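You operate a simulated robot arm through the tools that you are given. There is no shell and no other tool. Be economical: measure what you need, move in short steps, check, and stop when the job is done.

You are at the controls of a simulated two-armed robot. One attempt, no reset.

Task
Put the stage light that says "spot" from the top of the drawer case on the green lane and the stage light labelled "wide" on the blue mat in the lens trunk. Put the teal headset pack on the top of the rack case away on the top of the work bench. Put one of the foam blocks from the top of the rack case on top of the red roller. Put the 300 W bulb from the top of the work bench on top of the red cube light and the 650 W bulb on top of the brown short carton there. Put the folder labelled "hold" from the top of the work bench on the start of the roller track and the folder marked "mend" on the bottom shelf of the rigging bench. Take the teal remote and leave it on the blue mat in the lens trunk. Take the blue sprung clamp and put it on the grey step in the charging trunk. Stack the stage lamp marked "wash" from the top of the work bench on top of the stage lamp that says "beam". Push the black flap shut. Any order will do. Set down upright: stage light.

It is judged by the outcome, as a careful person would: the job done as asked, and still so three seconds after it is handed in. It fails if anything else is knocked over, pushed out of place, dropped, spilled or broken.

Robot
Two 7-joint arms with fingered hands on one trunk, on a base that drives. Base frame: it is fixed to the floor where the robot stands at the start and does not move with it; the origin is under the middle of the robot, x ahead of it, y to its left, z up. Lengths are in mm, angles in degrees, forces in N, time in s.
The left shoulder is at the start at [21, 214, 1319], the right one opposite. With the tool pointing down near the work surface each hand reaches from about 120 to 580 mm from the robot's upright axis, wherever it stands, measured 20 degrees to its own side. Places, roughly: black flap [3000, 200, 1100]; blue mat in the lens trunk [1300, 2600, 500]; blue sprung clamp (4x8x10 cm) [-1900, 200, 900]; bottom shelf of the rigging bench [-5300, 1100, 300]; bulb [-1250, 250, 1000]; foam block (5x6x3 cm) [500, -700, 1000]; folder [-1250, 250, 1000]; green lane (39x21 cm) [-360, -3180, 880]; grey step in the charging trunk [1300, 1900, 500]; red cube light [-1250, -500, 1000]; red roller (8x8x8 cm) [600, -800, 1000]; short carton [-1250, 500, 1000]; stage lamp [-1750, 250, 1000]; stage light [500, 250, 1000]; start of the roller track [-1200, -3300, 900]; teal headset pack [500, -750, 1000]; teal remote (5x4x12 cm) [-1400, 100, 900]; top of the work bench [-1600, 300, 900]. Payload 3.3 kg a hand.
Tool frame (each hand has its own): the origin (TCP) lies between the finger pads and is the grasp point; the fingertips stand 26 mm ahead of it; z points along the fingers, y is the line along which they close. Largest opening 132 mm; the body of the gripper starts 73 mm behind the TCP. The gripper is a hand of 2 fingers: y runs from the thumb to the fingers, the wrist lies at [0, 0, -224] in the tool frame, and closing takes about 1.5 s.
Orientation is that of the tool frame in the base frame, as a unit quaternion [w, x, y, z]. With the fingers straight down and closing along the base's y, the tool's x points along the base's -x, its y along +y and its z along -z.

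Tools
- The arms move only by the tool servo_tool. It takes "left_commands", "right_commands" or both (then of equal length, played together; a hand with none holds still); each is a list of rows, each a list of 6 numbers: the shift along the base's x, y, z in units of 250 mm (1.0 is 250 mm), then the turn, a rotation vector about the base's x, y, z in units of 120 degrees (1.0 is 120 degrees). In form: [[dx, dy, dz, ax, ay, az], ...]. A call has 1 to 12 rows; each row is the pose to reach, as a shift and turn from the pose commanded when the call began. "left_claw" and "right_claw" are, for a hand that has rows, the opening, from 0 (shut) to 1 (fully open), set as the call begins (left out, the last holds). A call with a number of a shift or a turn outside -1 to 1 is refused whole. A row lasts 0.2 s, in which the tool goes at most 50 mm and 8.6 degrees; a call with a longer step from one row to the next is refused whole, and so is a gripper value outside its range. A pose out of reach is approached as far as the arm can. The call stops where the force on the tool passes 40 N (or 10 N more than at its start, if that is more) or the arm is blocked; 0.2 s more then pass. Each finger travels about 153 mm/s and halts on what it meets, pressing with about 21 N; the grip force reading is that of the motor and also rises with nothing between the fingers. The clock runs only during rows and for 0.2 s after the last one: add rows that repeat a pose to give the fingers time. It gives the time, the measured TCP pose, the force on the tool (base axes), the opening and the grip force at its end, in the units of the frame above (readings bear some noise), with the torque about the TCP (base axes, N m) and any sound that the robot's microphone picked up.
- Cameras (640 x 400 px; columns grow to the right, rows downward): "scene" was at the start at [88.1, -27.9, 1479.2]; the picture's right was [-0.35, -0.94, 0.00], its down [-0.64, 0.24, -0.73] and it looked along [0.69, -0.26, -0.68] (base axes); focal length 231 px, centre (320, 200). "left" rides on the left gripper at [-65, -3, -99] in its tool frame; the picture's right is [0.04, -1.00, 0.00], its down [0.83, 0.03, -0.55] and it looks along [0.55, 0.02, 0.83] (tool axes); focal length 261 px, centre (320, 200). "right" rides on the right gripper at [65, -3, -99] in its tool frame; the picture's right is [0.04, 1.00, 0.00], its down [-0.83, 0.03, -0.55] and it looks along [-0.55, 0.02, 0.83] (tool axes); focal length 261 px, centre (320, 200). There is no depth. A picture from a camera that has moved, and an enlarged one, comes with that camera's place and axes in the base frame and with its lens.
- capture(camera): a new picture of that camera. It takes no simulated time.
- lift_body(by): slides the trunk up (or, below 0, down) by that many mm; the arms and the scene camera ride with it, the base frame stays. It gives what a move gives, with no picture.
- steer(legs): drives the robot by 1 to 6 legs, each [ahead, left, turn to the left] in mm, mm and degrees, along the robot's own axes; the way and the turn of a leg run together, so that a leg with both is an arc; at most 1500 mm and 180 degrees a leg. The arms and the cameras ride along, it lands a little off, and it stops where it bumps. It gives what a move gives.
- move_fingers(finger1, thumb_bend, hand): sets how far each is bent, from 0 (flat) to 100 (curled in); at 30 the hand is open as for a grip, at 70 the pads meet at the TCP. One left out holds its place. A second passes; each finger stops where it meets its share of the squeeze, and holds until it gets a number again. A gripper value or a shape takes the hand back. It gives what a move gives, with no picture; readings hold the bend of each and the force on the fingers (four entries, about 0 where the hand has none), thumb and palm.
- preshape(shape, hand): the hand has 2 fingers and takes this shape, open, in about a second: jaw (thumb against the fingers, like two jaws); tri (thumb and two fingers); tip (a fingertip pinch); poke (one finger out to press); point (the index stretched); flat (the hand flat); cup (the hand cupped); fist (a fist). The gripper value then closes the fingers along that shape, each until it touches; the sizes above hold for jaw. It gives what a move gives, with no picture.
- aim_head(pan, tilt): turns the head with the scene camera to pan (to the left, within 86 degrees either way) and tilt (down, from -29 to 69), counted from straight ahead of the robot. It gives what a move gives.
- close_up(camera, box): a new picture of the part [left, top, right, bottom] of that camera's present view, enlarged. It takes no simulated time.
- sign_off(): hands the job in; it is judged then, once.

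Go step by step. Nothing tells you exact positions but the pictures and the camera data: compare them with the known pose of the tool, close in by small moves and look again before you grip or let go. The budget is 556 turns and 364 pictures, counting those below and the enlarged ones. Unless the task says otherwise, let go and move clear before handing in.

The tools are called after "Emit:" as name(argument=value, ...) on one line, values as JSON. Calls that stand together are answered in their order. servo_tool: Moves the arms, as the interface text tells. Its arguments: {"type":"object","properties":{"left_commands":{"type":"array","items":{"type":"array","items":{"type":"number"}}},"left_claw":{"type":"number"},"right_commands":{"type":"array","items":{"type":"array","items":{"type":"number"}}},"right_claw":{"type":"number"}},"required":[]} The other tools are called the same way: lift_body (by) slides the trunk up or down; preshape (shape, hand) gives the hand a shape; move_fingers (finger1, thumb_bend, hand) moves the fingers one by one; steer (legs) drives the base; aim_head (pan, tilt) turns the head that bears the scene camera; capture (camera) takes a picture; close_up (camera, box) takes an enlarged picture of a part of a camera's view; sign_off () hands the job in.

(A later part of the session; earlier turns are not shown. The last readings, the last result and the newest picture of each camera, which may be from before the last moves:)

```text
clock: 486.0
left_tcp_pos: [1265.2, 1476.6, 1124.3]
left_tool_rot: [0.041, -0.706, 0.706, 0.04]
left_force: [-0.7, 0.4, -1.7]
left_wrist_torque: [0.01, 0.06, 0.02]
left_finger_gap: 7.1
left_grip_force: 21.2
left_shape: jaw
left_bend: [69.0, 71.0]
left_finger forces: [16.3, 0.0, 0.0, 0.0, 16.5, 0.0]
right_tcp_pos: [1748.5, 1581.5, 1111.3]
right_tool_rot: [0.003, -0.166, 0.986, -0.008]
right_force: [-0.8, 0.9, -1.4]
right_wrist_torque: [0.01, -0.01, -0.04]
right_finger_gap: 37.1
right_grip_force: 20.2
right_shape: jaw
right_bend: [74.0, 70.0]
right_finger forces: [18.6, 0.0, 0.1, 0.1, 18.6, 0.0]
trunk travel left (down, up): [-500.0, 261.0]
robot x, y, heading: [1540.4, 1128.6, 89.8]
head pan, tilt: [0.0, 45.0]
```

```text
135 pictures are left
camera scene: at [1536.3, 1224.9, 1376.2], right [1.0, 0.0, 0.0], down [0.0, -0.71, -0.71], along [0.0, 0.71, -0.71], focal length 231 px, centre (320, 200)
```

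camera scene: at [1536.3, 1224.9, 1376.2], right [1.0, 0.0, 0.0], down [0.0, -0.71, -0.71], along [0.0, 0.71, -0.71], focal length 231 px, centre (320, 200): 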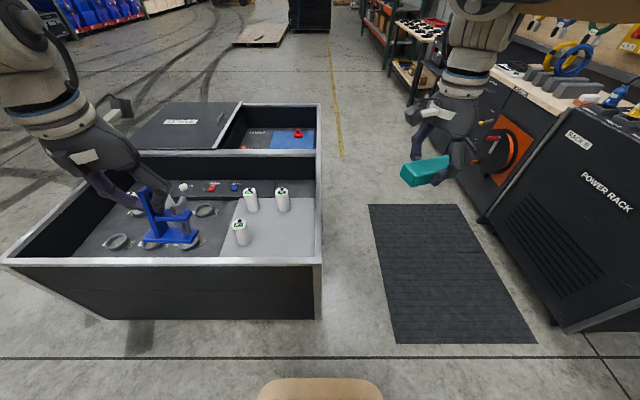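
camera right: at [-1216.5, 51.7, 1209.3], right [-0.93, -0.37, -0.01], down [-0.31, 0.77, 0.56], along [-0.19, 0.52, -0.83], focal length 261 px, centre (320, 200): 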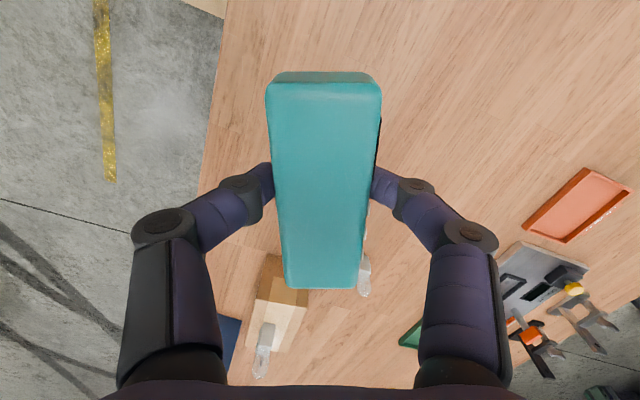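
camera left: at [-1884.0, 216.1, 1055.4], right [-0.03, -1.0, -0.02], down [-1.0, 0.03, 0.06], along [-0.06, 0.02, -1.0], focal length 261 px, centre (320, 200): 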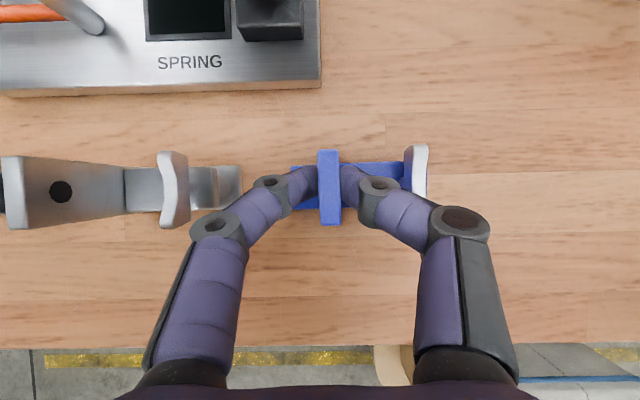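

Clear view: the step's free spot is ≈[1400,1830], rim z≈602 at y≈1672. Move closer, then lower the trunk.

Emit:
steer(legs=[[200, -75, 0]])

Emit:
lift_body(by=-330)

Emit:
servo_tool(left_commands=[[0, 0.02, 0, 0.065, 0, 0], [0, 0.04, 0, 0.13, 0, 0], [0, 0.06, 0, 0.2, 0, 0]])

Emit:
capture(camera="scene")

Emit:
capture(camera="left")

```text
clock: 487.7
left_tcp_pos: [1340.8, 1679.4, 1124.5]
left_tool_rot: [0.04, -0.706, 0.706, 0.038]
left_force: [-0.4, -0.5, -3.0]
left_wrist_torque: [-0.05, 0.08, -0.03]
left_finger_gap: 7.2
left_grip_force: 21.0
left_shape: jaw
left_bend: [69.0, 71.0]
left_finger forces: [16.3, 0.1, 0.1, 0.0, 16.5, 0.1]
right_tcp_pos: [1826.8, 1780.8, 1110.1]
right_tool_rot: [0.004, -0.164, 0.986, -0.008]
right_force: [0.9, 0.5, -1.6]
right_wrist_torque: [-0.04, 0.04, -0.01]
right_finger_gap: 37.2
right_grip_force: 21.4
right_shape: jaw
right_bend: [74.0, 70.0]
right_finger forces: [18.7, 0.0, 0.1, 0.0, 18.6, 0.0]
trunk travel left (down, up): [-500.0, 261.0]
robot x, y, heading: [1613.0, 1324.9, 89.5]
head pan, tilt: [0.0, 45.0]
```

```text
clock: 490.9
left_tcp_pos: [1341.1, 1675.7, 794.1]
left_tool_rot: [0.042, -0.705, 0.707, 0.039]
left_force: [0.6, -0.6, -2.1]
left_wrist_torque: [0.02, 0.02, -0.05]
left_finger_gap: 7.3
left_grip_force: 21.6
left_shape: jaw
left_bend: [69.0, 71.0]
left_finger forces: [16.4, 0.1, 0.0, 0.0, 16.5, 0.0]
right_tcp_pos: [1825.2, 1780.5, 780.8]
right_tool_rot: [0.003, -0.164, 0.986, -0.007]
right_force: [-0.1, -0.1, -0.4]
right_wrist_torque: [0.0, -0.05, 0.0]
right_finger_gap: 37.5
right_grip_force: 21.0
right_shape: jaw
right_bend: [74.0, 70.0]
right_finger forces: [18.7, 0.0, 0.0, 0.0, 18.6, 0.1]
trunk travel left (down, up): [-170.0, 591.0]
robot x, y, heading: [1610.1, 1322.1, 89.6]
head pan, tilt: [0.0, 45.0]
```

```text
clock: 491.7
left_tcp_pos: [1340.8, 1689.0, 794.5]
left_tool_rot: [0.145, -0.688, 0.695, 0.148]
left_force: [-0.8, 0.1, -2.3]
left_wrist_torque: [-0.05, 0.06, 0.0]
left_finger_gap: 7.0
left_grip_force: 21.6
left_shape: jaw
left_bend: [70.0, 71.0]
left_finger forces: [16.6, 0.0, 0.0, 0.1, 16.7, 0.0]
left hand out of reach, approached as far as the arm can: row 3
right_tcp_pos: [1825.4, 1781.1, 779.2]
right_tool_rot: [0.003, -0.164, 0.986, -0.007]
right_force: [0.2, 0.5, -1.3]
right_wrist_torque: [0.0, -0.01, -0.03]
right_finger_gap: 37.1
right_grip_force: 20.8
right_shape: jaw
right_bend: [74.0, 70.0]
right_finger forces: [18.7, 0.1, 0.0, 0.0, 18.7, 0.0]
trunk travel left (down, up): [-170.0, 591.0]
robot x, y, heading: [1613.1, 1322.6, 89.7]
head pan, tilt: [0.0, 45.0]
```

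```text
134 pictures are left
camera scene: at [1612.8, 1487.4, 1041.5], right [1.0, -0.01, 0.0], down [0.0, -0.71, -0.71], along [0.01, 0.71, -0.71], focal length 231 px, centre (320, 200)
```

scene: 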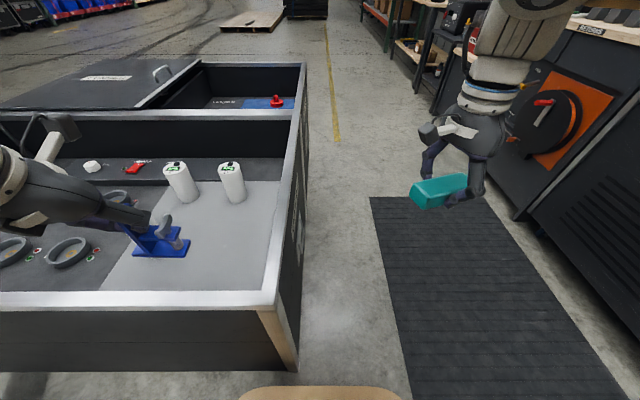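

```text
133 pictures are left
camera left: at [1346.7, 1709.5, 911.6], right [1.0, -0.05, -0.02], down [-0.04, -0.98, 0.17], along [-0.03, -0.17, -0.99], focal length 261 px, centre (320, 200)
```

left: 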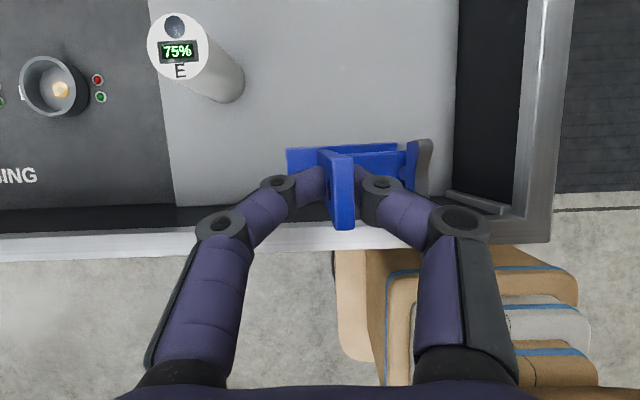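

Rim is higher (~688) than I thought but the clamp clears it. Move over the free part of the step and lower part-way.

Emit:
servo_tool(left_commands=[[0.06, 0.12, 0.02, 0.01, 0, 0], [0.12, 0.26, 0.02, 0.03, 0, 0], [0.18, 0.4, 0.02, 0.05, 0, 0], [0.21, 0.52, 0, 0.05, 0, 0], [0.21, 0.52, -0.18, 0.05, 0, 0], [0.21, 0.52, -0.36, 0.05, 0, 0], [0.21, 0.52, -0.52, 0.05, 0, 0]])

Emit:
capture(camera="left")

Emit:
capture(camera="scene")

```text
clock: 493.3
left_tcp_pos: [1394.7, 1819.5, 663.5]
left_tool_rot: [0.182, -0.679, 0.687, 0.184]
left_force: [-0.4, 0.3, -1.6]
left_wrist_torque: [-0.01, 0.06, 0.01]
left_finger_gap: 7.2
left_grip_force: 21.2
left_shape: jaw
left_bend: [70.0, 71.0]
left_finger forces: [16.6, 0.0, 0.0, 0.0, 16.7, 0.0]
right_tcp_pos: [1825.0, 1779.9, 780.9]
right_tool_rot: [0.003, -0.164, 0.986, -0.007]
right_force: [-0.4, 0.2, -1.2]
right_wrist_torque: [-0.03, 0.02, -0.03]
right_finger_gap: 37.1
right_grip_force: 20.7
right_shape: jaw
right_bend: [74.0, 70.0]
right_finger forces: [18.6, 0.0, 0.0, 0.0, 18.7, 0.0]
trunk travel left (down, up): [-170.0, 591.0]
robot x, y, heading: [1614.1, 1326.6, 89.6]
head pan, tilt: [0.0, 45.0]
```

```text
132 pictures are left
camera left: at [1398.7, 1827.1, 783.3], right [1.0, -0.04, -0.03], down [-0.04, -1.0, 0.06], along [-0.03, -0.06, -1.0], focal length 261 px, centre (320, 200)
```

left: 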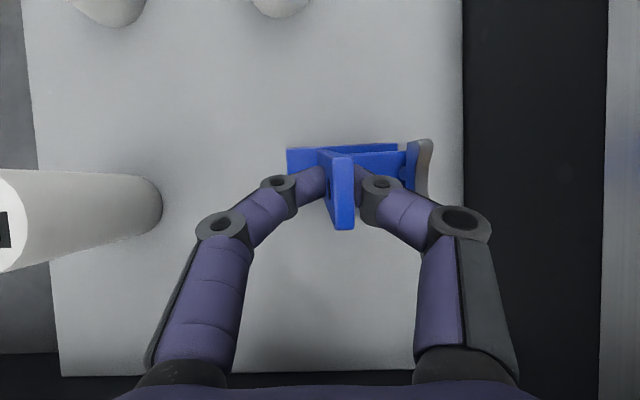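

```text
131 pictures are left
camera scene: at [1613.2, 1487.1, 1041.5], right [1.0, -0.01, 0.0], down [0.0, -0.71, -0.71], along [0.0, 0.71, -0.71], focal length 231 px, centre (320, 200)
```

scene: 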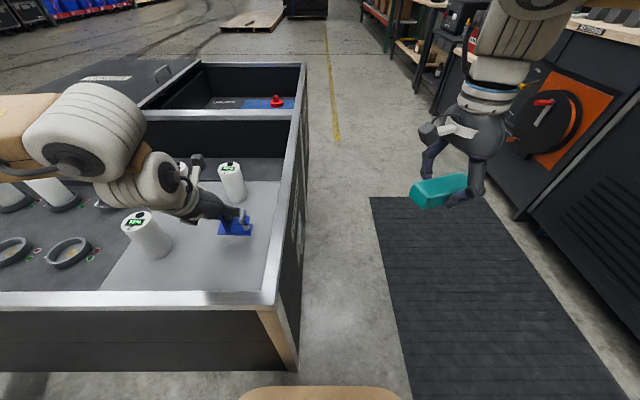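

Emit:
servo_tool(left_commands=[[0, 0, -0.14, 0, 0, 0], [0, 0, -0.22, 0, 0, 0], [0, 0, -0.236, 0, 0, 0], [0, 0, -0.252, 0, 0, 0], [0, 0, -0.268, 0, 0, 0]])

Emit:
close_up(camera="scene", box=[170, 170, 290, 260])

```text
clock: 494.1
left_tcp_pos: [1394.0, 1826.0, 614.8]
left_tool_rot: [0.191, -0.68, 0.681, 0.193]
left_force: [-8.3, 2.6, 19.8]
left_wrist_torque: [0.09, -0.07, 0.07]
left_finger_gap: 9.7
left_grip_force: 21.2
left_shape: jaw
left_bend: [70.0, 73.0]
left_finger forces: [23.2, 0.1, 0.0, 0.1, 30.4, 0.0]
right_tcp_pos: [1825.8, 1779.4, 781.8]
right_tool_rot: [0.003, -0.165, 0.986, -0.007]
right_force: [0.9, -0.1, -1.7]
right_wrist_torque: [-0.02, 0.05, 0.0]
right_finger_gap: 37.2
right_grip_force: 21.0
right_shape: jaw
right_bend: [74.0, 70.0]
right_finger forces: [18.7, 0.0, 0.1, 0.0, 18.7, 0.0]
trunk travel left (down, up): [-170.0, 591.0]
robot x, y, heading: [1612.9, 1328.2, 89.7]
head pan, tilt: [0.0, 45.0]
stopped in row 3 (left hand): the force on the tool passed its limit at 45 N (the readings are from after the stop); the commanded pose is now the measured one
```

```text
4.44 times, centred on (230, 215) of scene
camera zoom: at [1613.0, 1486.3, 1041.9], right [1.0, -0.01, 0.0], down [0.0, -0.71, -0.71], along [0.0, 0.71, -0.71], focal length 1028 px, centre (720, 133)
```

zoom: 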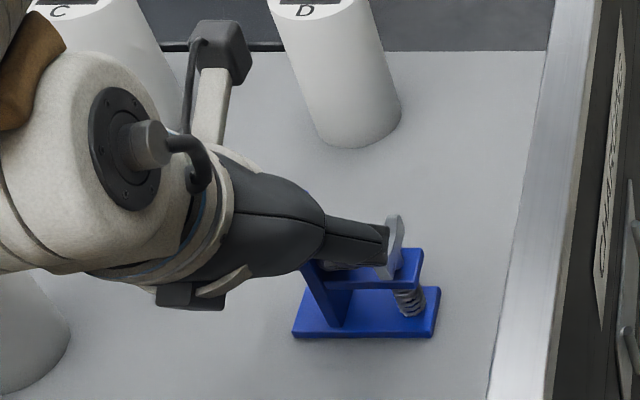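

Clamp sits flat on the step. Ease, open slightly (lever is close), then lift out.

Emit:
servo_tool(left_commands=[[0, 0, 0.01, 0, 0, 0], [0, 0, 0.012, 0, 0, 0]])

Emit:
servo_tool(left_commands=[[0, 0, 0, 0, 0, 0], [0, 0, 0, 0, 0, 0], [0, 0, 0.03, 0, 0, 0], [0, 0, 0.1, 0, 0, 0], [0, 0, 0.24, 0, 0, 0], [0, 0, 0.42, 0, 0, 0], [0, 0, 0.6, 0, 0, 0], [0, 0, 0.78, 0, 0, 0]], left_claw=0.24)

Emit:
capture(camera="scene")

```text
clock: 494.7
left_tcp_pos: [1394.6, 1822.9, 616.3]
left_tool_rot: [0.189, -0.679, 0.683, 0.19]
left_force: [-8.6, 3.2, 17.9]
left_wrist_torque: [0.13, 0.03, 0.11]
left_finger_gap: 9.5
left_grip_force: 20.8
left_shape: jaw
left_bend: [70.0, 73.0]
left_finger forces: [23.9, 0.0, 0.0, 0.0, 27.1, 0.0]
right_tcp_pos: [1825.6, 1779.8, 781.1]
right_tool_rot: [0.003, -0.165, 0.986, -0.007]
right_force: [-0.1, 0.3, -1.7]
right_wrist_torque: [-0.02, -0.02, 0.01]
right_finger_gap: 37.2
right_grip_force: 21.3
right_shape: jaw
right_bend: [74.0, 70.0]
right_finger forces: [18.6, 0.0, 0.1, 0.1, 18.7, 0.1]
trunk travel left (down, up): [-170.0, 591.0]
robot x, y, heading: [1615.6, 1327.7, 89.6]
head pan, tilt: [0.0, 45.0]
```

```text
clock: 496.5
left_tcp_pos: [1396.4, 1823.9, 812.1]
left_tool_rot: [0.187, -0.68, 0.684, 0.188]
left_force: [0.3, 0.2, 0.3]
left_wrist_torque: [-0.01, 0.01, 0.0]
left_finger_gap: 31.7
left_grip_force: 0.1
left_shape: jaw
left_bend: [73.0, 70.0]
left_finger forces: [0.0, 0.1, 0.0, 0.0, 0.0, 0.0]
right_tcp_pos: [1826.4, 1779.4, 782.3]
right_tool_rot: [0.003, -0.164, 0.986, -0.006]
right_force: [-0.6, 0.3, -0.6]
right_wrist_torque: [0.04, 0.01, -0.01]
right_finger_gap: 37.0
right_grip_force: 21.1
right_shape: jaw
right_bend: [74.0, 70.0]
right_finger forces: [18.6, 0.1, 0.0, 0.0, 18.7, 0.0]
trunk travel left (down, up): [-170.0, 591.0]
robot x, y, heading: [1616.6, 1328.4, 89.7]
head pan, tilt: [0.0, 45.0]
```

```text
129 pictures are left
camera scene: at [1613.2, 1486.6, 1041.7], right [1.0, -0.01, 0.0], down [0.0, -0.71, -0.71], along [0.0, 0.71, -0.71], focal length 231 px, centre (320, 200)
```

scene: 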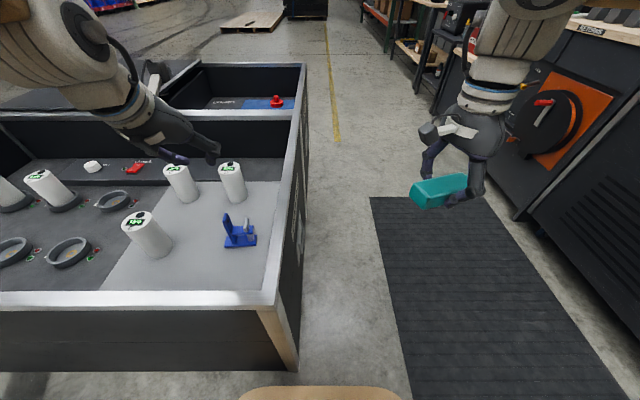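

The clamp is on the grey step. Raise the trunk, turn to face the trunks from their far (+x) side, and strafe to LENSES.

Emit:
lift_body(by=330)

Emit:
steer(legs=[[0, 0, 90], [-275, 0, 0], [0, -1290, 0]])

Emit:
capture(camera="scene")

```text
clock: 499.7
left_tcp_pos: [1395.2, 1823.9, 1141.2]
left_tool_rot: [0.188, -0.679, 0.684, 0.189]
left_force: [-0.7, 0.5, 0.9]
left_wrist_torque: [0.01, 0.01, 0.02]
left_finger_gap: 31.8
left_grip_force: 0.1
left_shape: jaw
left_bend: [73.0, 70.0]
left_finger forces: [0.1, 0.1, 0.1, 0.0, 0.0, 0.1]
right_tcp_pos: [1826.6, 1782.1, 1111.2]
right_tool_rot: [0.004, -0.165, 0.986, -0.007]
right_force: [0.3, -0.4, -1.2]
right_wrist_torque: [-0.02, 0.01, 0.0]
right_finger_gap: 37.2
right_grip_force: 21.1
right_shape: jaw
right_bend: [74.0, 70.0]
right_finger forces: [18.7, 0.0, 0.0, 0.0, 18.7, 0.1]
trunk travel left (down, up): [-500.0, 261.0]
robot x, y, heading: [1611.7, 1321.4, 89.7]
head pan, tilt: [0.0, 45.0]
```

```text
clock: 511.6
left_tcp_pos: [1401.5, 2398.9, 1140.4]
left_tool_rot: [0.0, 0.964, -0.005, -0.267]
left_force: [-0.4, 0.9, 0.2]
left_wrist_torque: [0.0, -0.02, 0.04]
left_finger_gap: 31.3
left_grip_force: 0.0
left_shape: jaw
left_bend: [73.0, 70.0]
left_finger forces: [0.0, 0.0, 0.1, 0.0, 0.0, 0.0]
right_tcp_pos: [1447.7, 2829.1, 1111.8]
right_tool_rot: [-0.008, 0.813, -0.583, 0.003]
right_force: [0.0, 0.4, -0.4]
right_wrist_torque: [-0.01, 0.0, 0.01]
right_finger_gap: 36.7
right_grip_force: 20.5
right_shape: jaw
right_bend: [74.0, 70.0]
right_finger forces: [18.6, 0.1, 0.0, 0.0, 18.7, 0.0]
trunk travel left (down, up): [-500.0, 261.0]
robot x, y, heading: [1899.0, 2617.9, 179.4]
head pan, tilt: [0.0, 45.0]
```

```text
128 pictures are left
camera scene: at [1801.8, 2617.3, 1376.1], right [0.01, 1.0, 0.0], down [0.71, -0.01, -0.71], along [-0.71, 0.01, -0.71], focal length 231 px, centre (320, 200)
```

scene: 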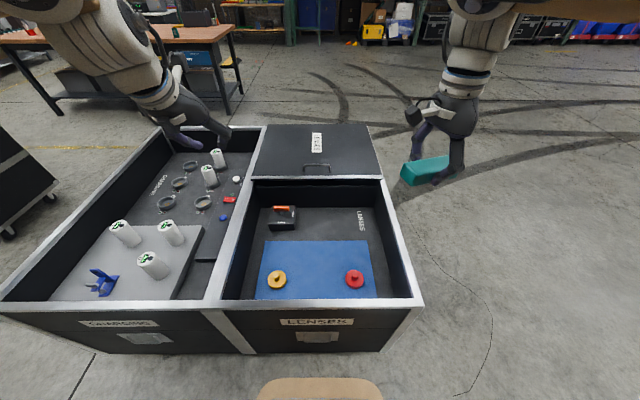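

Perfect view: the blue mat spans x≈1184–1447, y≈2360–2860 with a yellow disc and a red knob on it. I'll lay the remote at ≈[1300,2670].

Emit:
steer(legs=[[18, 150, 0.5]])

Emit:
lift_body(by=-350)

Emit:
servo_tool(right_commands=[[-0.16, 0, 0, 0, 0, 0], [-0.32, 0, 0, 0, 0, 0], [-0.5, 0, 0, 0, 0, 0], [-0.5, 0, -0.18, 0, 0, 0], [-0.5, 0, -0.36, 0, 0, 0], [-0.5, 0, -0.54, 0, 0, 0]])

Emit:
capture(camera="right")

Emit:
capture(camera="scene")

```text
clock: 512.9
left_tcp_pos: [1384.5, 2241.0, 1140.4]
left_tool_rot: [0.001, 0.964, 0.0, -0.267]
left_force: [0.1, -0.4, -1.4]
left_wrist_torque: [0.04, 0.03, 0.0]
left_finger_gap: 31.6
left_grip_force: 0.1
left_shape: jaw
left_bend: [73.0, 70.0]
left_finger forces: [0.1, 0.0, 0.1, 0.0, 0.1, 0.0]
right_tcp_pos: [1424.4, 2673.1, 1111.2]
right_tool_rot: [-0.008, 0.815, -0.579, 0.002]
right_force: [0.0, 0.4, -2.1]
right_wrist_torque: [0.06, -0.05, 0.01]
right_finger_gap: 37.1
right_grip_force: 21.2
right_shape: jaw
right_bend: [74.0, 70.0]
right_finger forces: [18.6, 0.0, 0.1, 0.1, 18.5, 0.0]
trunk travel left (down, up): [-500.0, 261.0]
robot x, y, heading: [1886.4, 2464.3, 180.2]
head pan, tilt: [0.0, 45.0]
```

```text
clock: 516.4
left_tcp_pos: [1385.4, 2243.7, 789.6]
left_tool_rot: [0.002, 0.964, 0.0, -0.267]
left_force: [0.2, -0.2, 0.5]
left_wrist_torque: [0.02, 0.02, 0.0]
left_finger_gap: 31.6
left_grip_force: 0.1
left_shape: jaw
left_bend: [73.0, 70.0]
left_finger forces: [0.1, 0.0, 0.0, 0.0, 0.0, 0.0]
right_tcp_pos: [1426.0, 2674.5, 760.2]
right_tool_rot: [-0.006, 0.816, -0.578, 0.002]
right_force: [-0.4, 0.3, -1.8]
right_wrist_torque: [-0.01, -0.02, -0.01]
right_finger_gap: 37.0
right_grip_force: 21.4
right_shape: jaw
right_bend: [74.0, 70.0]
right_finger forces: [18.5, 0.0, 0.0, 0.0, 18.6, 0.0]
trunk travel left (down, up): [-150.0, 611.0]
robot x, y, heading: [1885.0, 2465.2, 180.1]
head pan, tilt: [0.0, 45.0]
```

```text
clock: 517.8
left_tcp_pos: [1385.2, 2243.0, 788.8]
left_tool_rot: [0.002, 0.964, 0.001, -0.267]
left_force: [0.9, -0.3, -0.3]
left_wrist_torque: [-0.02, -0.02, -0.03]
left_finger_gap: 31.5
left_grip_force: 0.0
left_shape: jaw
left_bend: [73.0, 70.0]
left_finger forces: [0.0, 0.0, 0.1, 0.0, 0.0, 0.0]
right_tcp_pos: [1302.4, 2675.0, 625.9]
right_tool_rot: [-0.006, 0.815, -0.579, 0.003]
right_force: [-0.3, -0.5, -0.5]
right_wrist_torque: [-0.01, -0.01, -0.01]
right_finger_gap: 36.9
right_grip_force: 20.8
right_shape: jaw
right_bend: [74.0, 70.0]
right_finger forces: [18.9, 0.0, 0.0, 0.1, 18.8, 0.0]
right hand out of reach, approached as far as the arm can: row 3, 4, 5, 6
trunk travel left (down, up): [-150.0, 611.0]
robot x, y, heading: [1878.4, 2463.1, 180.0]
head pan, tilt: [0.0, 45.0]
```

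```text
127 pictures are left
camera right: at [1326.1, 2613.5, 723.0], right [-0.93, -0.37, -0.01], down [-0.31, 0.77, 0.55], along [-0.19, 0.52, -0.83], focal length 261 px, centre (320, 200)
```

right: 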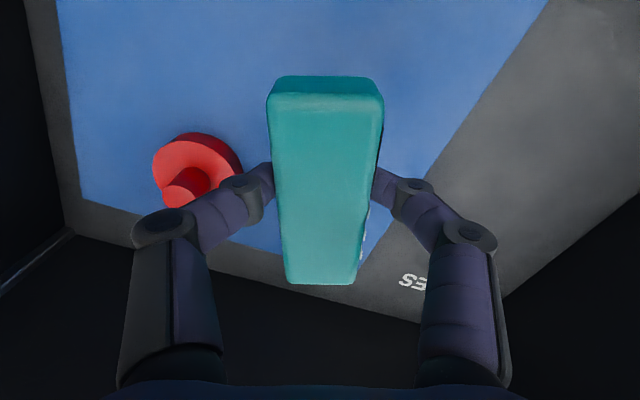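

```text
126 pictures are left
camera scene: at [1713.8, 2466.2, 1020.9], right [0.0, 1.0, 0.0], down [0.71, 0.0, -0.71], along [-0.71, 0.0, -0.71], focal length 231 px, centre (320, 200)
```

scene: 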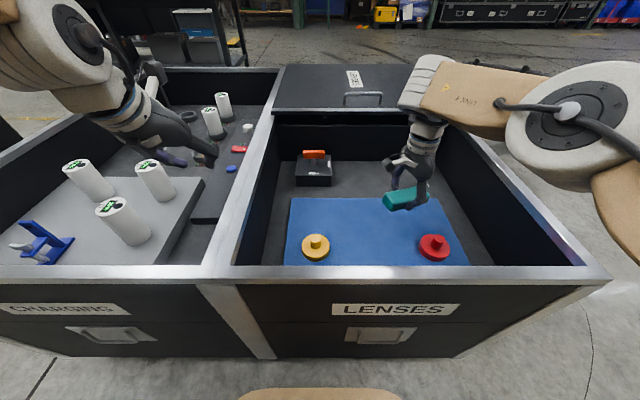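

Emit:
servo_tool(right_commands=[[0.02, 0, -0.12, 0, 0, 0], [0.04, 0, -0.24, 0, 0, 0], [0.04, 0, -0.28, 0, 0, 0], [0.04, 0, -0.31, 0, 0, 0], [0.04, 0, -0.33, 0, 0, 0], [0.04, 0, -0.35, 0, 0, 0], [0.04, 0, -0.37, 0, 0, 0]])

Emit:
close_up(camera="scene", box=[340, 150, 470, 260])

```text
clock: 519.4
left_tcp_pos: [1387.3, 2243.3, 791.0]
left_tool_rot: [0.001, 0.963, 0.0, -0.268]
left_force: [-0.6, 0.7, -0.5]
left_wrist_torque: [0.02, -0.01, 0.02]
left_finger_gap: 31.1
left_grip_force: 0.0
left_shape: jaw
left_bend: [73.0, 70.0]
left_finger forces: [0.0, 0.0, 0.0, 0.1, 0.0, 0.0]
right_tcp_pos: [1314.3, 2672.8, 537.7]
right_tool_rot: [-0.004, 0.816, -0.579, -0.002]
right_force: [3.4, 0.7, 34.1]
right_wrist_torque: [0.13, -0.12, 0.0]
right_finger_gap: 40.6
right_grip_force: 21.1
right_shape: jaw
right_bend: [75.0, 72.0]
right_finger forces: [24.3, 0.0, 0.0, 0.0, 27.0, 0.0]
trunk travel left (down, up): [-150.0, 611.0]
robot x, y, heading: [1884.2, 2462.9, 180.1]
head pan, tilt: [0.0, 45.0]
```

```text
3.64 times, centred on (405, 205) of scene
camera zoom: at [1716.6, 2465.4, 1022.0], right [0.0, 1.0, 0.0], down [0.71, 0.0, -0.71], along [-0.71, 0.0, -0.71], focal length 841 px, centre (11, 182)
```

zoom: 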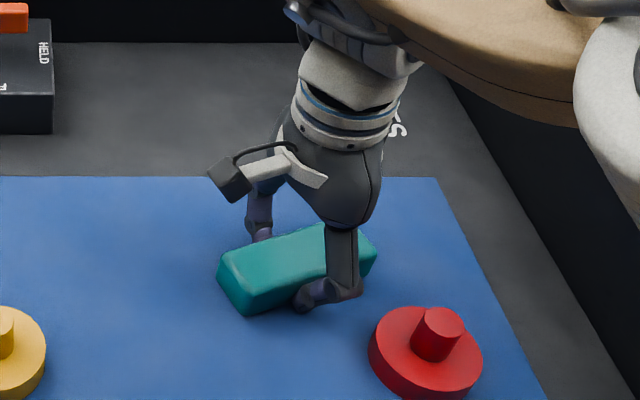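

Remote is on the mat. Ease, release and lift out.

Emit:
servo_tool(right_commands=[[0, 0, 0.014, 0, 0, 0], [0, 0, 0.018, 0, 0, 0]])

Emit:
servo_tool(right_commands=[[0, 0, 0.004, 0, 0, 0], [0, 0, 0.004, 0, 0, 0], [0, 0, 0.004, 0, 0, 0], [0, 0, 0.1, 0, 0, 0], [0, 0, 0.28, 0, 0, 0], [0, 0, 0.46, 0, 0, 0], [0, 0, 0.64, 0, 0, 0], [0, 0, 0.82, 0, 0, 0], [0, 0, 0.98, 0, 0, 0]], right_claw=0.55)

Emit:
capture(camera="scene")

```text
clock: 520.0
left_tcp_pos: [1385.6, 2241.7, 789.6]
left_tool_rot: [0.002, 0.964, 0.001, -0.267]
left_force: [0.3, -0.5, 0.2]
left_wrist_torque: [-0.01, 0.0, -0.03]
left_finger_gap: 31.3
left_grip_force: 0.1
left_shape: jaw
left_bend: [73.0, 70.0]
left_finger forces: [0.1, 0.0, 0.0, 0.0, 0.0, 0.0]
right_tcp_pos: [1314.2, 2673.3, 537.3]
right_tool_rot: [-0.008, 0.815, -0.579, 0.003]
right_force: [-4.4, 1.2, 18.0]
right_wrist_torque: [0.01, 0.16, 0.0]
right_finger_gap: 40.7
right_grip_force: 20.6
right_shape: jaw
right_bend: [75.0, 72.0]
right_finger forces: [24.5, 0.0, 0.0, 0.0, 21.4, 0.0]
trunk travel left (down, up): [-150.0, 611.0]
robot x, y, heading: [1885.8, 2463.4, 180.1]
head pan, tilt: [0.0, 45.0]
```

```text
clock: 522.0
left_tcp_pos: [1384.8, 2243.3, 790.3]
left_tool_rot: [0.002, 0.963, 0.0, -0.268]
left_force: [-0.5, 0.7, 0.0]
left_wrist_torque: [0.01, -0.01, 0.02]
left_finger_gap: 31.5
left_grip_force: 0.0
left_shape: jaw
left_bend: [73.0, 70.0]
left_finger forces: [0.0, 0.0, 0.1, 0.0, 0.0, 0.1]
right_tcp_pos: [1339.0, 2652.8, 746.5]
right_tool_rot: [-0.007, 0.816, -0.579, 0.003]
right_force: [-1.0, 0.5, 0.0]
right_wrist_torque: [-0.05, -0.01, 0.0]
right_finger_gap: 72.2
right_grip_force: 0.0
right_shape: jaw
right_bend: [72.0, 70.0]
right_finger forces: [0.1, 0.1, 0.1, 0.0, 0.1, 0.1]
right hand out of reach, approached as far as the arm can: row 7, 8, 9
trunk travel left (down, up): [-150.0, 611.0]
robot x, y, heading: [1880.2, 2464.3, 180.2]
head pan, tilt: [0.0, 45.0]
```

```text
124 pictures are left
camera scene: at [1713.4, 2466.5, 1020.8], right [0.0, 1.0, 0.0], down [0.71, 0.0, -0.71], along [-0.71, 0.0, -0.71], focal length 231 px, centre (320, 200)
```

scene: 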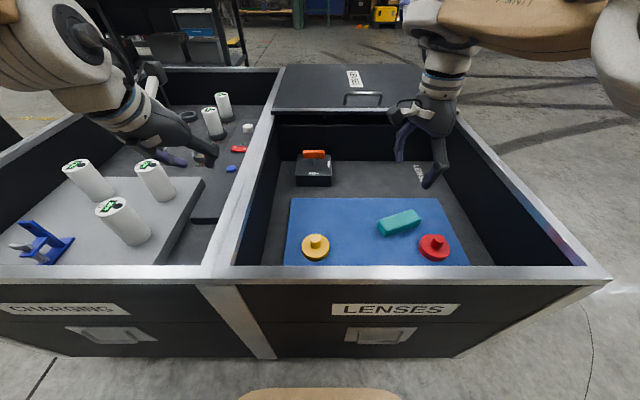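

Remote rests on the mat. Raise the trunk and drive back to the front of the drawer case for WIDE.

Emit:
lift_body(by=400)

Emit:
steer(legs=[[0, 1390, 0], [1500, 0, 0], [520, 0, 0], [0, 0, 180], [0, -1180, 0]])

Emit:
aim_head(pan=5, tilt=42)

Emit:
capture(camera="scene")

```text
clock: 525.8
left_tcp_pos: [1384.5, 2243.3, 1189.6]
left_tool_rot: [0.002, 0.964, 0.001, -0.267]
left_force: [-0.6, -0.5, 0.6]
left_wrist_torque: [0.02, 0.0, -0.02]
left_finger_gap: 31.6
left_grip_force: 0.1
left_shape: jaw
left_bend: [73.0, 70.0]
left_finger forces: [0.1, 0.0, 0.0, 0.1, 0.1, 0.1]
right_tcp_pos: [1372.2, 2653.1, 1257.0]
right_tool_rot: [0.057, 0.811, -0.576, -0.087]
right_force: [-0.4, -0.7, 0.1]
right_wrist_torque: [0.01, -0.02, 0.0]
right_finger_gap: 72.7
right_grip_force: 0.0
right_shape: jaw
right_bend: [72.0, 70.0]
right_finger forces: [0.0, 0.1, 0.1, 0.0, 0.0, 0.1]
trunk travel left (down, up): [-550.0, 211.0]
robot x, y, heading: [1879.2, 2463.2, 180.0]
head pan, tilt: [0.0, 45.0]
```

```text
clock: 555.4
left_tcp_pos: [336.6, 125.6, 1189.2]
left_tool_rot: [0.267, 0.004, 0.964, 0.001]
left_force: [-0.6, -0.8, 1.0]
left_wrist_torque: [0.0, -0.04, -0.01]
left_finger_gap: 31.4
left_grip_force: 0.0
left_shape: jaw
left_bend: [73.0, 70.0]
left_finger forces: [0.0, 0.0, 0.0, 0.0, 0.1, 0.0]
right_tcp_pos: [347.5, -285.3, 1257.7]
right_tool_rot: [0.087, 0.58, 0.808, 0.057]
right_force: [-0.4, 0.4, 0.4]
right_wrist_torque: [0.05, -0.02, 0.02]
right_finger_gap: 72.3
right_grip_force: 0.1
right_shape: jaw
right_bend: [72.0, 70.0]
right_finger forces: [0.0, 0.1, 0.0, 0.0, 0.1, 0.0]
trunk travel left (down, up): [-550.0, 211.0]
robot x, y, heading: [-164.9, -93.1, -0.3]
head pan, tilt: [0.0, 45.0]
```

```text
clock: 556.1
left_tcp_pos: [336.1, 125.7, 1190.1]
left_tool_rot: [0.266, 0.004, 0.964, 0.0]
left_force: [0.5, 0.2, 0.8]
left_wrist_torque: [0.03, 0.0, 0.0]
left_finger_gap: 31.5
left_grip_force: 0.1
left_shape: jaw
left_bend: [73.0, 70.0]
left_finger forces: [0.0, 0.0, 0.0, 0.0, 0.0, 0.0]
right_tcp_pos: [347.8, -284.6, 1257.3]
right_tool_rot: [0.087, 0.579, 0.809, 0.056]
right_force: [-0.6, 0.2, -0.5]
right_wrist_torque: [-0.02, 0.0, 0.02]
right_finger_gap: 72.2
right_grip_force: 0.1
right_shape: jaw
right_bend: [72.0, 70.0]
right_finger forces: [0.0, 0.1, 0.1, 0.0, 0.0, 0.0]
trunk travel left (down, up): [-550.0, 211.0]
robot x, y, heading: [-161.7, -87.9, -0.4]
head pan, tilt: [5.0, 42.0]
```

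```text
123 pictures are left
camera scene: at [-66.9, -83.7, 1430.6], right [0.08, -1.0, 0.0], down [-0.67, -0.05, -0.74], along [0.74, 0.06, -0.67], focal length 231 px, centre (320, 200)
```

scene: 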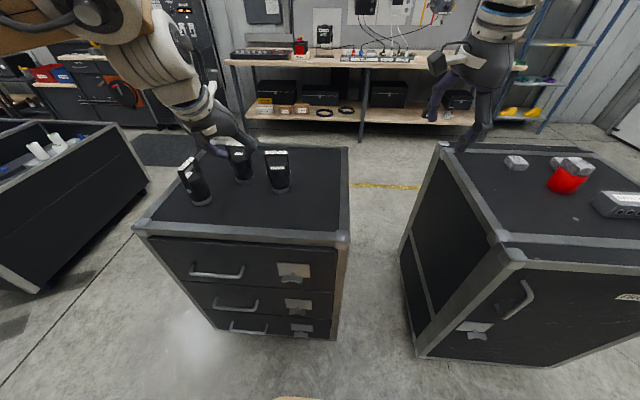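

Emit:
steer(legs=[[165, 0, 0.4]])

Emit:
servo_tool(left_commands=[[0.02, -0.02, 0, 0, 0.07, 0], [0.06, -0.06, -0.06, 0, 0.14, 0], [0.12, -0.1, -0.14, 0, 0.14, 0], [0.12, -0.1, -0.2, 0, 0.14, 0]], left_claw=1)

Emit:
capture(camera="left")

Emit:
close_up(camera="scene", box=[180, 120, 380, 270])

```text
clock: 557.5
left_tcp_pos: [497.4, 127.8, 1189.5]
left_tool_rot: [0.267, 0.0, 0.964, 0.002]
left_force: [0.1, -0.6, 0.4]
left_wrist_torque: [-0.02, 0.02, -0.01]
left_finger_gap: 31.5
left_grip_force: 0.0
left_shape: jaw
left_bend: [73.0, 70.0]
left_finger forces: [0.0, 0.0, 0.0, 0.1, 0.0, 0.0]
right_tcp_pos: [513.7, -280.9, 1256.7]
right_tool_rot: [0.087, 0.577, 0.81, 0.057]
right_force: [0.7, 0.5, 0.6]
right_wrist_torque: [0.02, 0.0, -0.02]
right_finger_gap: 72.1
right_grip_force: 0.1
right_shape: jaw
right_bend: [72.0, 70.0]
right_finger forces: [0.0, 0.0, 0.0, 0.1, 0.1, 0.1]
trunk travel left (down, up): [-550.0, 211.0]
robot x, y, heading: [-0.7, -89.7, 0.0]
head pan, tilt: [5.0, 42.0]
```

```text
clock: 558.5
left_tcp_pos: [528.0, 102.9, 1139.6]
left_tool_rot: [0.123, 0.001, 0.992, 0.0]
left_force: [0.0, 0.3, -0.2]
left_wrist_torque: [0.01, -0.01, -0.01]
left_finger_gap: 131.9
left_grip_force: 0.0
left_shape: jaw
left_bend: [30.0, 30.0]
left_finger forces: [0.0, 0.0, 0.0, 0.1, 0.0, 0.0]
right_tcp_pos: [512.0, -281.1, 1256.9]
right_tool_rot: [0.087, 0.576, 0.81, 0.057]
right_force: [0.9, -0.1, 0.3]
right_wrist_torque: [-0.01, 0.01, -0.01]
right_finger_gap: 72.1
right_grip_force: 0.0
right_shape: jaw
right_bend: [72.0, 70.0]
right_finger forces: [0.0, 0.1, 0.0, 0.0, 0.1, 0.0]
trunk travel left (down, up): [-550.0, 211.0]
robot x, y, heading: [-2.2, -92.1, -0.3]
head pan, tilt: [5.0, 42.0]
```

```text
122 pictures are left
camera left: at [567.7, 100.8, 1253.3], right [-0.04, -1.0, -0.01], down [-0.94, 0.03, 0.33], along [-0.33, 0.03, -0.94], focal length 261 px, centre (320, 200)
```

left: 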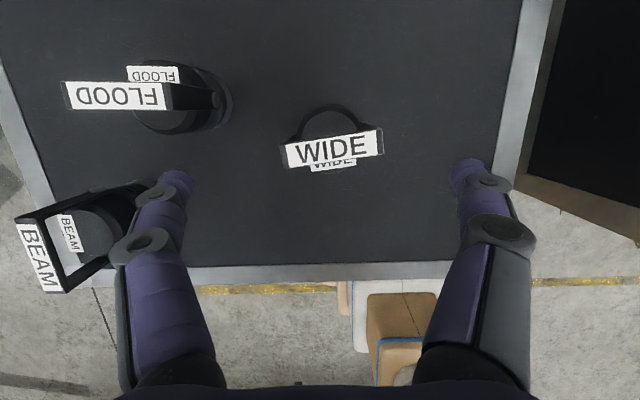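

```text
2.67 times, centred on (280, 195) of scene
camera zoom: at [95.9, -83.7, 1430.6], right [0.09, -1.0, 0.0], down [-0.67, -0.06, -0.74], along [0.74, 0.06, -0.67], focal length 617 px, centre (427, 213)
```

zoom: 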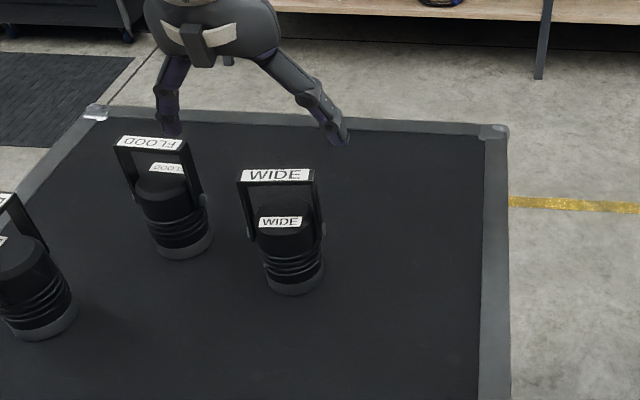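

WIDE bar centre ≈[541,97], yaw ~6°. Align and descend around the yoke.

Emit:
servo_tool(left_commands=[[0.02, -0.012, 0, 0, 0, 0.024], [0.04, -0.026, -0.06, 0, 0, 0.0475], [0.04, -0.026, -0.22, 0, 0, 0.0475], [0.04, -0.026, -0.36, 0, 0, 0.0475], [0.04, -0.026, -0.46, 0, 0, 0.0475]])

Emit:
capture(camera="left")

Emit:
close_up(camera="scene", box=[180, 120, 380, 270])

```text
clock: 559.7
left_tcp_pos: [537.5, 97.5, 1025.5]
left_tool_rot: [0.124, -0.049, 0.991, 0.007]
left_force: [-0.7, 0.1, -1.1]
left_wrist_torque: [0.04, 0.03, 0.02]
left_finger_gap: 131.8
left_grip_force: 0.0
left_shape: jaw
left_bend: [30.0, 30.0]
left_finger forces: [0.1, 0.0, 0.1, 0.1, 0.0, 0.1]
right_tcp_pos: [511.6, -281.4, 1257.6]
right_tool_rot: [0.088, 0.577, 0.81, 0.056]
right_force: [0.0, 0.3, 0.3]
right_wrist_torque: [0.0, 0.04, -0.01]
right_finger_gap: 72.3
right_grip_force: 0.1
right_shape: jaw
right_bend: [72.0, 70.0]
right_finger forces: [0.0, 0.0, 0.0, 0.1, 0.0, 0.0]
trunk travel left (down, up): [-550.0, 211.0]
robot x, y, heading: [0.4, -88.2, 0.0]
head pan, tilt: [5.0, 42.0]
```

```text
120 pictures are left
camera left: at [577.5, 97.8, 1139.4], right [0.06, -1.0, -0.01], down [-0.94, -0.06, 0.33], along [-0.33, -0.01, -0.94], focal length 261 px, centre (320, 200)
```

left: 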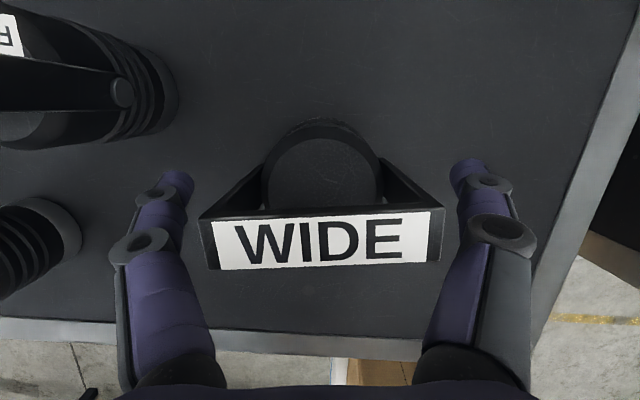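

```text
2.67 times, centred on (280, 195) of scene
camera zoom: at [95.9, -83.7, 1430.6], right [0.09, -1.0, 0.0], down [-0.67, -0.06, -0.74], along [0.74, 0.06, -0.67], focal length 617 px, centre (427, 213)
```

zoom: 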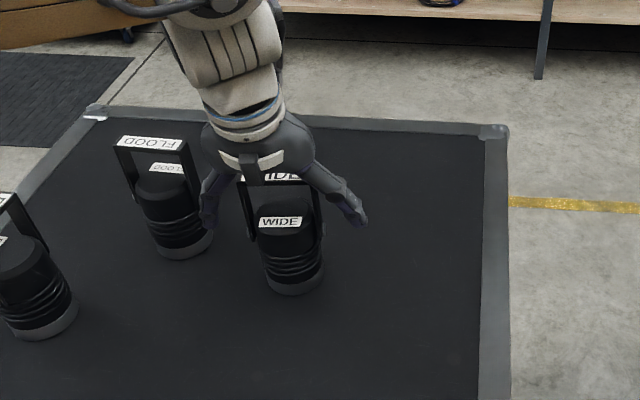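

Emit:
servo_tool(left_commands=[[0, 0, -0.02, 0, 0, 0], [0, 0, -0.02, 0, 0, 0], [0, 0, -0.02, 0, 0, 0], [0, 0, -0.02, 0, 0, 0], [0, 0, -0.02, 0, 0, 0], [0, 0, -0.02, 0, 0, 0]], left_claw=0)

Emit:
servo_tool(left_commands=[[0, 0, 0.03, 0, 0, 0], [0, 0, 0.12, 0, 0, 0], [0, 0, 0.28, 0, 0, 0], [0, 0, 0.46, 0, 0, 0], [-0.1, 0, 0.62, 0, 0, 0], [-0.2, 0, 0.74, 0, 0, 0]])

Emit:
capture(camera="left")

```text
clock: 561.1
left_tcp_pos: [538.0, 97.0, 1021.8]
left_tool_rot: [0.123, -0.049, 0.991, 0.009]
left_force: [-0.2, -0.7, 0.5]
left_wrist_torque: [-0.04, -0.06, 0.0]
left_finger_gap: 65.4
left_grip_force: 20.8
left_shape: jaw
left_bend: [73.0, 70.0]
left_finger forces: [18.9, 0.0, 0.1, 0.0, 19.7, 0.0]
right_tcp_pos: [511.6, -281.6, 1257.3]
right_tool_rot: [0.088, 0.576, 0.81, 0.057]
right_force: [0.2, 0.2, 0.1]
right_wrist_torque: [-0.01, -0.02, 0.02]
right_finger_gap: 72.3
right_grip_force: 0.1
right_shape: jaw
right_bend: [72.0, 70.0]
right_finger forces: [0.0, 0.1, 0.0, 0.1, 0.1, 0.0]
trunk travel left (down, up): [-550.0, 211.0]
robot x, y, heading: [-0.3, -90.2, -0.2]
head pan, tilt: [5.0, 42.0]
```

```text
clock: 562.5
left_tcp_pos: [485.9, 96.0, 1205.4]
left_tool_rot: [0.123, -0.048, 0.991, 0.008]
left_force: [0.6, 0.0, -7.1]
left_wrist_torque: [0.03, -0.01, 0.03]
left_finger_gap: 65.4
left_grip_force: 20.7
left_shape: jaw
left_bend: [73.0, 70.0]
left_finger forces: [19.6, 0.0, 0.0, 0.0, 19.6, 0.1]
right_tcp_pos: [510.6, -281.4, 1258.6]
right_tool_rot: [0.088, 0.577, 0.81, 0.057]
right_force: [-0.3, -0.1, -0.1]
right_wrist_torque: [0.01, 0.0, 0.03]
right_finger_gap: 72.1
right_grip_force: 0.1
right_shape: jaw
right_bend: [72.0, 70.0]
right_finger forces: [0.0, 0.1, 0.0, 0.0, 0.0, 0.0]
trunk travel left (down, up): [-550.0, 211.0]
robot x, y, heading: [-3.7, -92.3, 0.3]
head pan, tilt: [5.0, 42.0]
```

```text
118 pictures are left
camera left: at [526.9, 96.8, 1318.8], right [0.06, -1.0, -0.01], down [-0.94, -0.06, 0.33], along [-0.33, -0.01, -0.94], focal length 261 px, centre (320, 200)
```

left: 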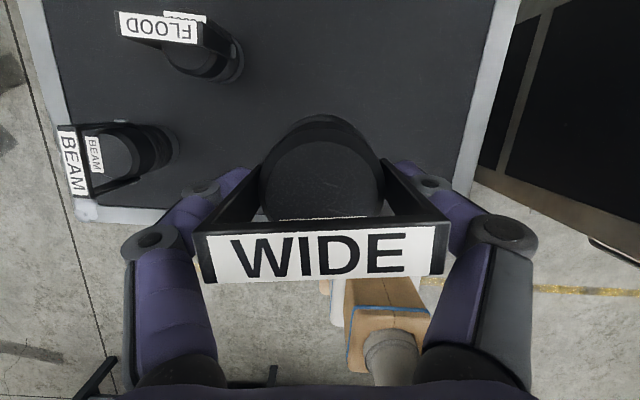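

WIDE held. Drive back around to the far side of LENSES.

Emit:
steer(legs=[[-160, 0, 0], [0, 1175, 0], [1500, 0, 0], [555, 0, 0], [0, 0, 180], [0, -1500, 0]])

Emit:
aim_head(pan=0, tilt=45)

Emit:
capture(camera="scene")

```text
clock: 593.6
left_tcp_pos: [1443.4, 2399.0, 1205.2]
left_tool_rot: [0.006, 0.992, 0.034, -0.123]
left_force: [-0.1, 0.8, -6.3]
left_wrist_torque: [-0.01, -0.04, 0.0]
left_finger_gap: 65.1
left_grip_force: 21.2
left_shape: jaw
left_bend: [73.0, 70.0]
left_finger forces: [19.4, 0.1, 0.1, 0.1, 19.4, 0.0]
right_tcp_pos: [1430.0, 2777.0, 1257.4]
right_tool_rot: [0.056, 0.801, -0.589, -0.087]
right_force: [-1.1, -0.2, -0.1]
right_wrist_torque: [0.02, -0.04, 0.01]
right_finger_gap: 72.2
right_grip_force: 0.1
right_shape: jaw
right_bend: [72.0, 70.0]
right_finger forces: [0.0, 0.1, 0.0, 0.0, 0.0, 0.1]
trunk travel left (down, up): [-550.0, 211.0]
robot x, y, heading: [1936.9, 2570.6, 178.4]
head pan, tilt: [5.0, 42.0]
```

```text
clock: 594.3
left_tcp_pos: [1443.8, 2396.4, 1204.0]
left_tool_rot: [0.006, 0.992, 0.034, -0.123]
left_force: [0.3, 0.0, -6.2]
left_wrist_torque: [0.01, -0.05, 0.01]
left_finger_gap: 65.2
left_grip_force: 21.1
left_shape: jaw
left_bend: [73.0, 70.0]
left_finger forces: [19.3, 0.1, 0.0, 0.0, 19.3, 0.1]
right_tcp_pos: [1431.8, 2775.1, 1256.8]
right_tool_rot: [0.055, 0.802, -0.588, -0.089]
right_force: [0.8, 0.5, -0.3]
right_wrist_torque: [-0.01, -0.02, -0.02]
right_finger_gap: 72.2
right_grip_force: 0.0
right_shape: jaw
right_bend: [72.0, 70.0]
right_finger forces: [0.0, 0.0, 0.0, 0.0, 0.0, 0.0]
trunk travel left (down, up): [-550.0, 211.0]
robot x, y, heading: [1933.0, 2572.0, 178.2]
head pan, tilt: [0.0, 45.0]
```

```text
117 pictures are left
camera scene: at [1840.3, 2575.7, 1426.2], right [0.03, 1.0, 0.0], down [0.71, -0.02, -0.71], along [-0.71, 0.02, -0.71], focal length 231 px, centre (320, 200)
```

scene: 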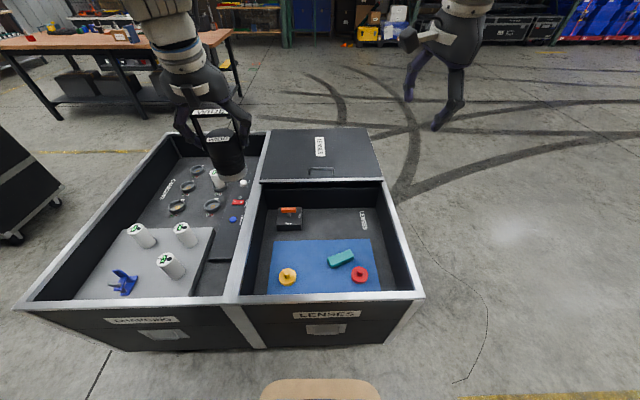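

Emit:
steer(legs=[[53, -148, 1.8]])

Emit:
lift_body(by=-400)

Emit:
servo_tool(left_commands=[[-0.14, 0, 0, 0, 0, 0], [-0.28, 0, 0, 0, 0, 0], [-0.34, 0, -0.1, 0, 0, 0], [-0.34, 0, -0.28, 0, 0, 0], [-0.34, 0, -0.44, 0, 0, 0]])

Emit:
capture(camera="left")

Emit:
capture(camera="scene")

```text
clock: 595.7
left_tcp_pos: [1399.0, 2531.7, 1203.8]
left_tool_rot: [0.008, 0.991, 0.049, -0.122]
left_force: [0.0, 0.7, -6.4]
left_wrist_torque: [-0.01, -0.02, -0.01]
left_finger_gap: 65.2
left_grip_force: 21.6
left_shape: jaw
left_bend: [73.0, 70.0]
left_finger forces: [19.5, 0.0, 0.0, 0.0, 19.8, 0.0]
right_tcp_pos: [1373.2, 2911.3, 1255.6]
right_tool_rot: [0.057, 0.811, -0.576, -0.087]
right_force: [0.1, 0.1, -0.4]
right_wrist_torque: [-0.01, 0.02, 0.03]
right_finger_gap: 72.2
right_grip_force: 0.0
right_shape: jaw
right_bend: [72.0, 70.0]
right_finger forces: [0.0, 0.1, 0.1, 0.0, 0.0, 0.0]
trunk travel left (down, up): [-550.0, 211.0]
robot x, y, heading: [1886.8, 2719.2, 179.7]
head pan, tilt: [0.0, 45.0]
```

```text
clock: 599.5
left_tcp_pos: [1397.8, 2530.3, 805.8]
left_tool_rot: [0.008, 0.991, 0.049, -0.123]
left_force: [0.3, -0.5, -6.4]
left_wrist_torque: [-0.01, 0.0, -0.01]
left_finger_gap: 65.4
left_grip_force: 21.1
left_shape: jaw
left_bend: [73.0, 70.0]
left_finger forces: [19.7, 0.0, 0.1, 0.0, 19.8, 0.0]
right_tcp_pos: [1375.3, 2908.6, 857.2]
right_tool_rot: [0.057, 0.811, -0.576, -0.088]
right_force: [0.3, 0.6, 0.4]
right_wrist_torque: [-0.01, 0.0, -0.03]
right_finger_gap: 72.4
right_grip_force: 0.0
right_shape: jaw
right_bend: [72.0, 70.0]
right_finger forces: [0.0, 0.0, 0.0, 0.1, 0.1, 0.0]
trunk travel left (down, up): [-150.0, 611.0]
robot x, y, heading: [1885.9, 2720.8, 179.9]
head pan, tilt: [0.0, 45.0]
```

```text
clock: 600.7
left_tcp_pos: [1313.7, 2529.9, 694.3]
left_tool_rot: [0.008, 0.991, 0.049, -0.124]
left_force: [-0.3, -0.8, -6.4]
left_wrist_torque: [-0.02, -0.02, 0.03]
left_finger_gap: 65.0
left_grip_force: 21.4
left_shape: jaw
left_bend: [73.0, 70.0]
left_finger forces: [19.8, 0.0, 0.0, 0.0, 19.7, 0.0]
right_tcp_pos: [1374.9, 2907.6, 856.6]
right_tool_rot: [0.056, 0.811, -0.576, -0.088]
right_force: [0.1, -0.5, 0.6]
right_wrist_torque: [-0.03, 0.01, 0.0]
right_finger_gap: 72.1
right_grip_force: 0.1
right_shape: jaw
right_bend: [72.0, 70.0]
right_finger forces: [0.0, 0.0, 0.0, 0.0, 0.0, 0.0]
trunk travel left (down, up): [-150.0, 611.0]
robot x, y, heading: [1889.9, 2718.6, 180.0]
head pan, tilt: [0.0, 45.0]
```

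```text
116 pictures are left
camera left: at [1275.1, 2530.1, 808.3], right [-0.06, 1.0, -0.01], down [0.94, 0.06, 0.33], along [0.33, 0.01, -0.94], focal length 261 px, centre (320, 200)
```

left: 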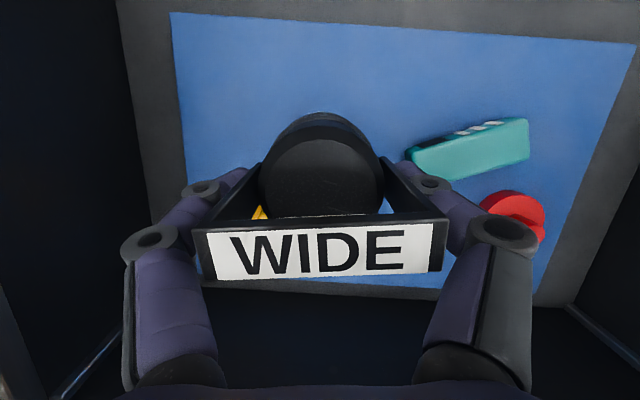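

```text
115 pictures are left
camera scene: at [1718.0, 2721.7, 1020.7], right [0.0, 1.0, 0.0], down [0.71, 0.0, -0.71], along [-0.71, 0.0, -0.71], focal length 231 px, centre (320, 200)
```

scene: 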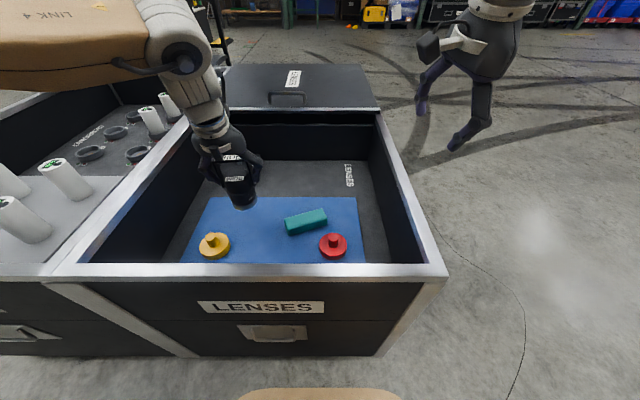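

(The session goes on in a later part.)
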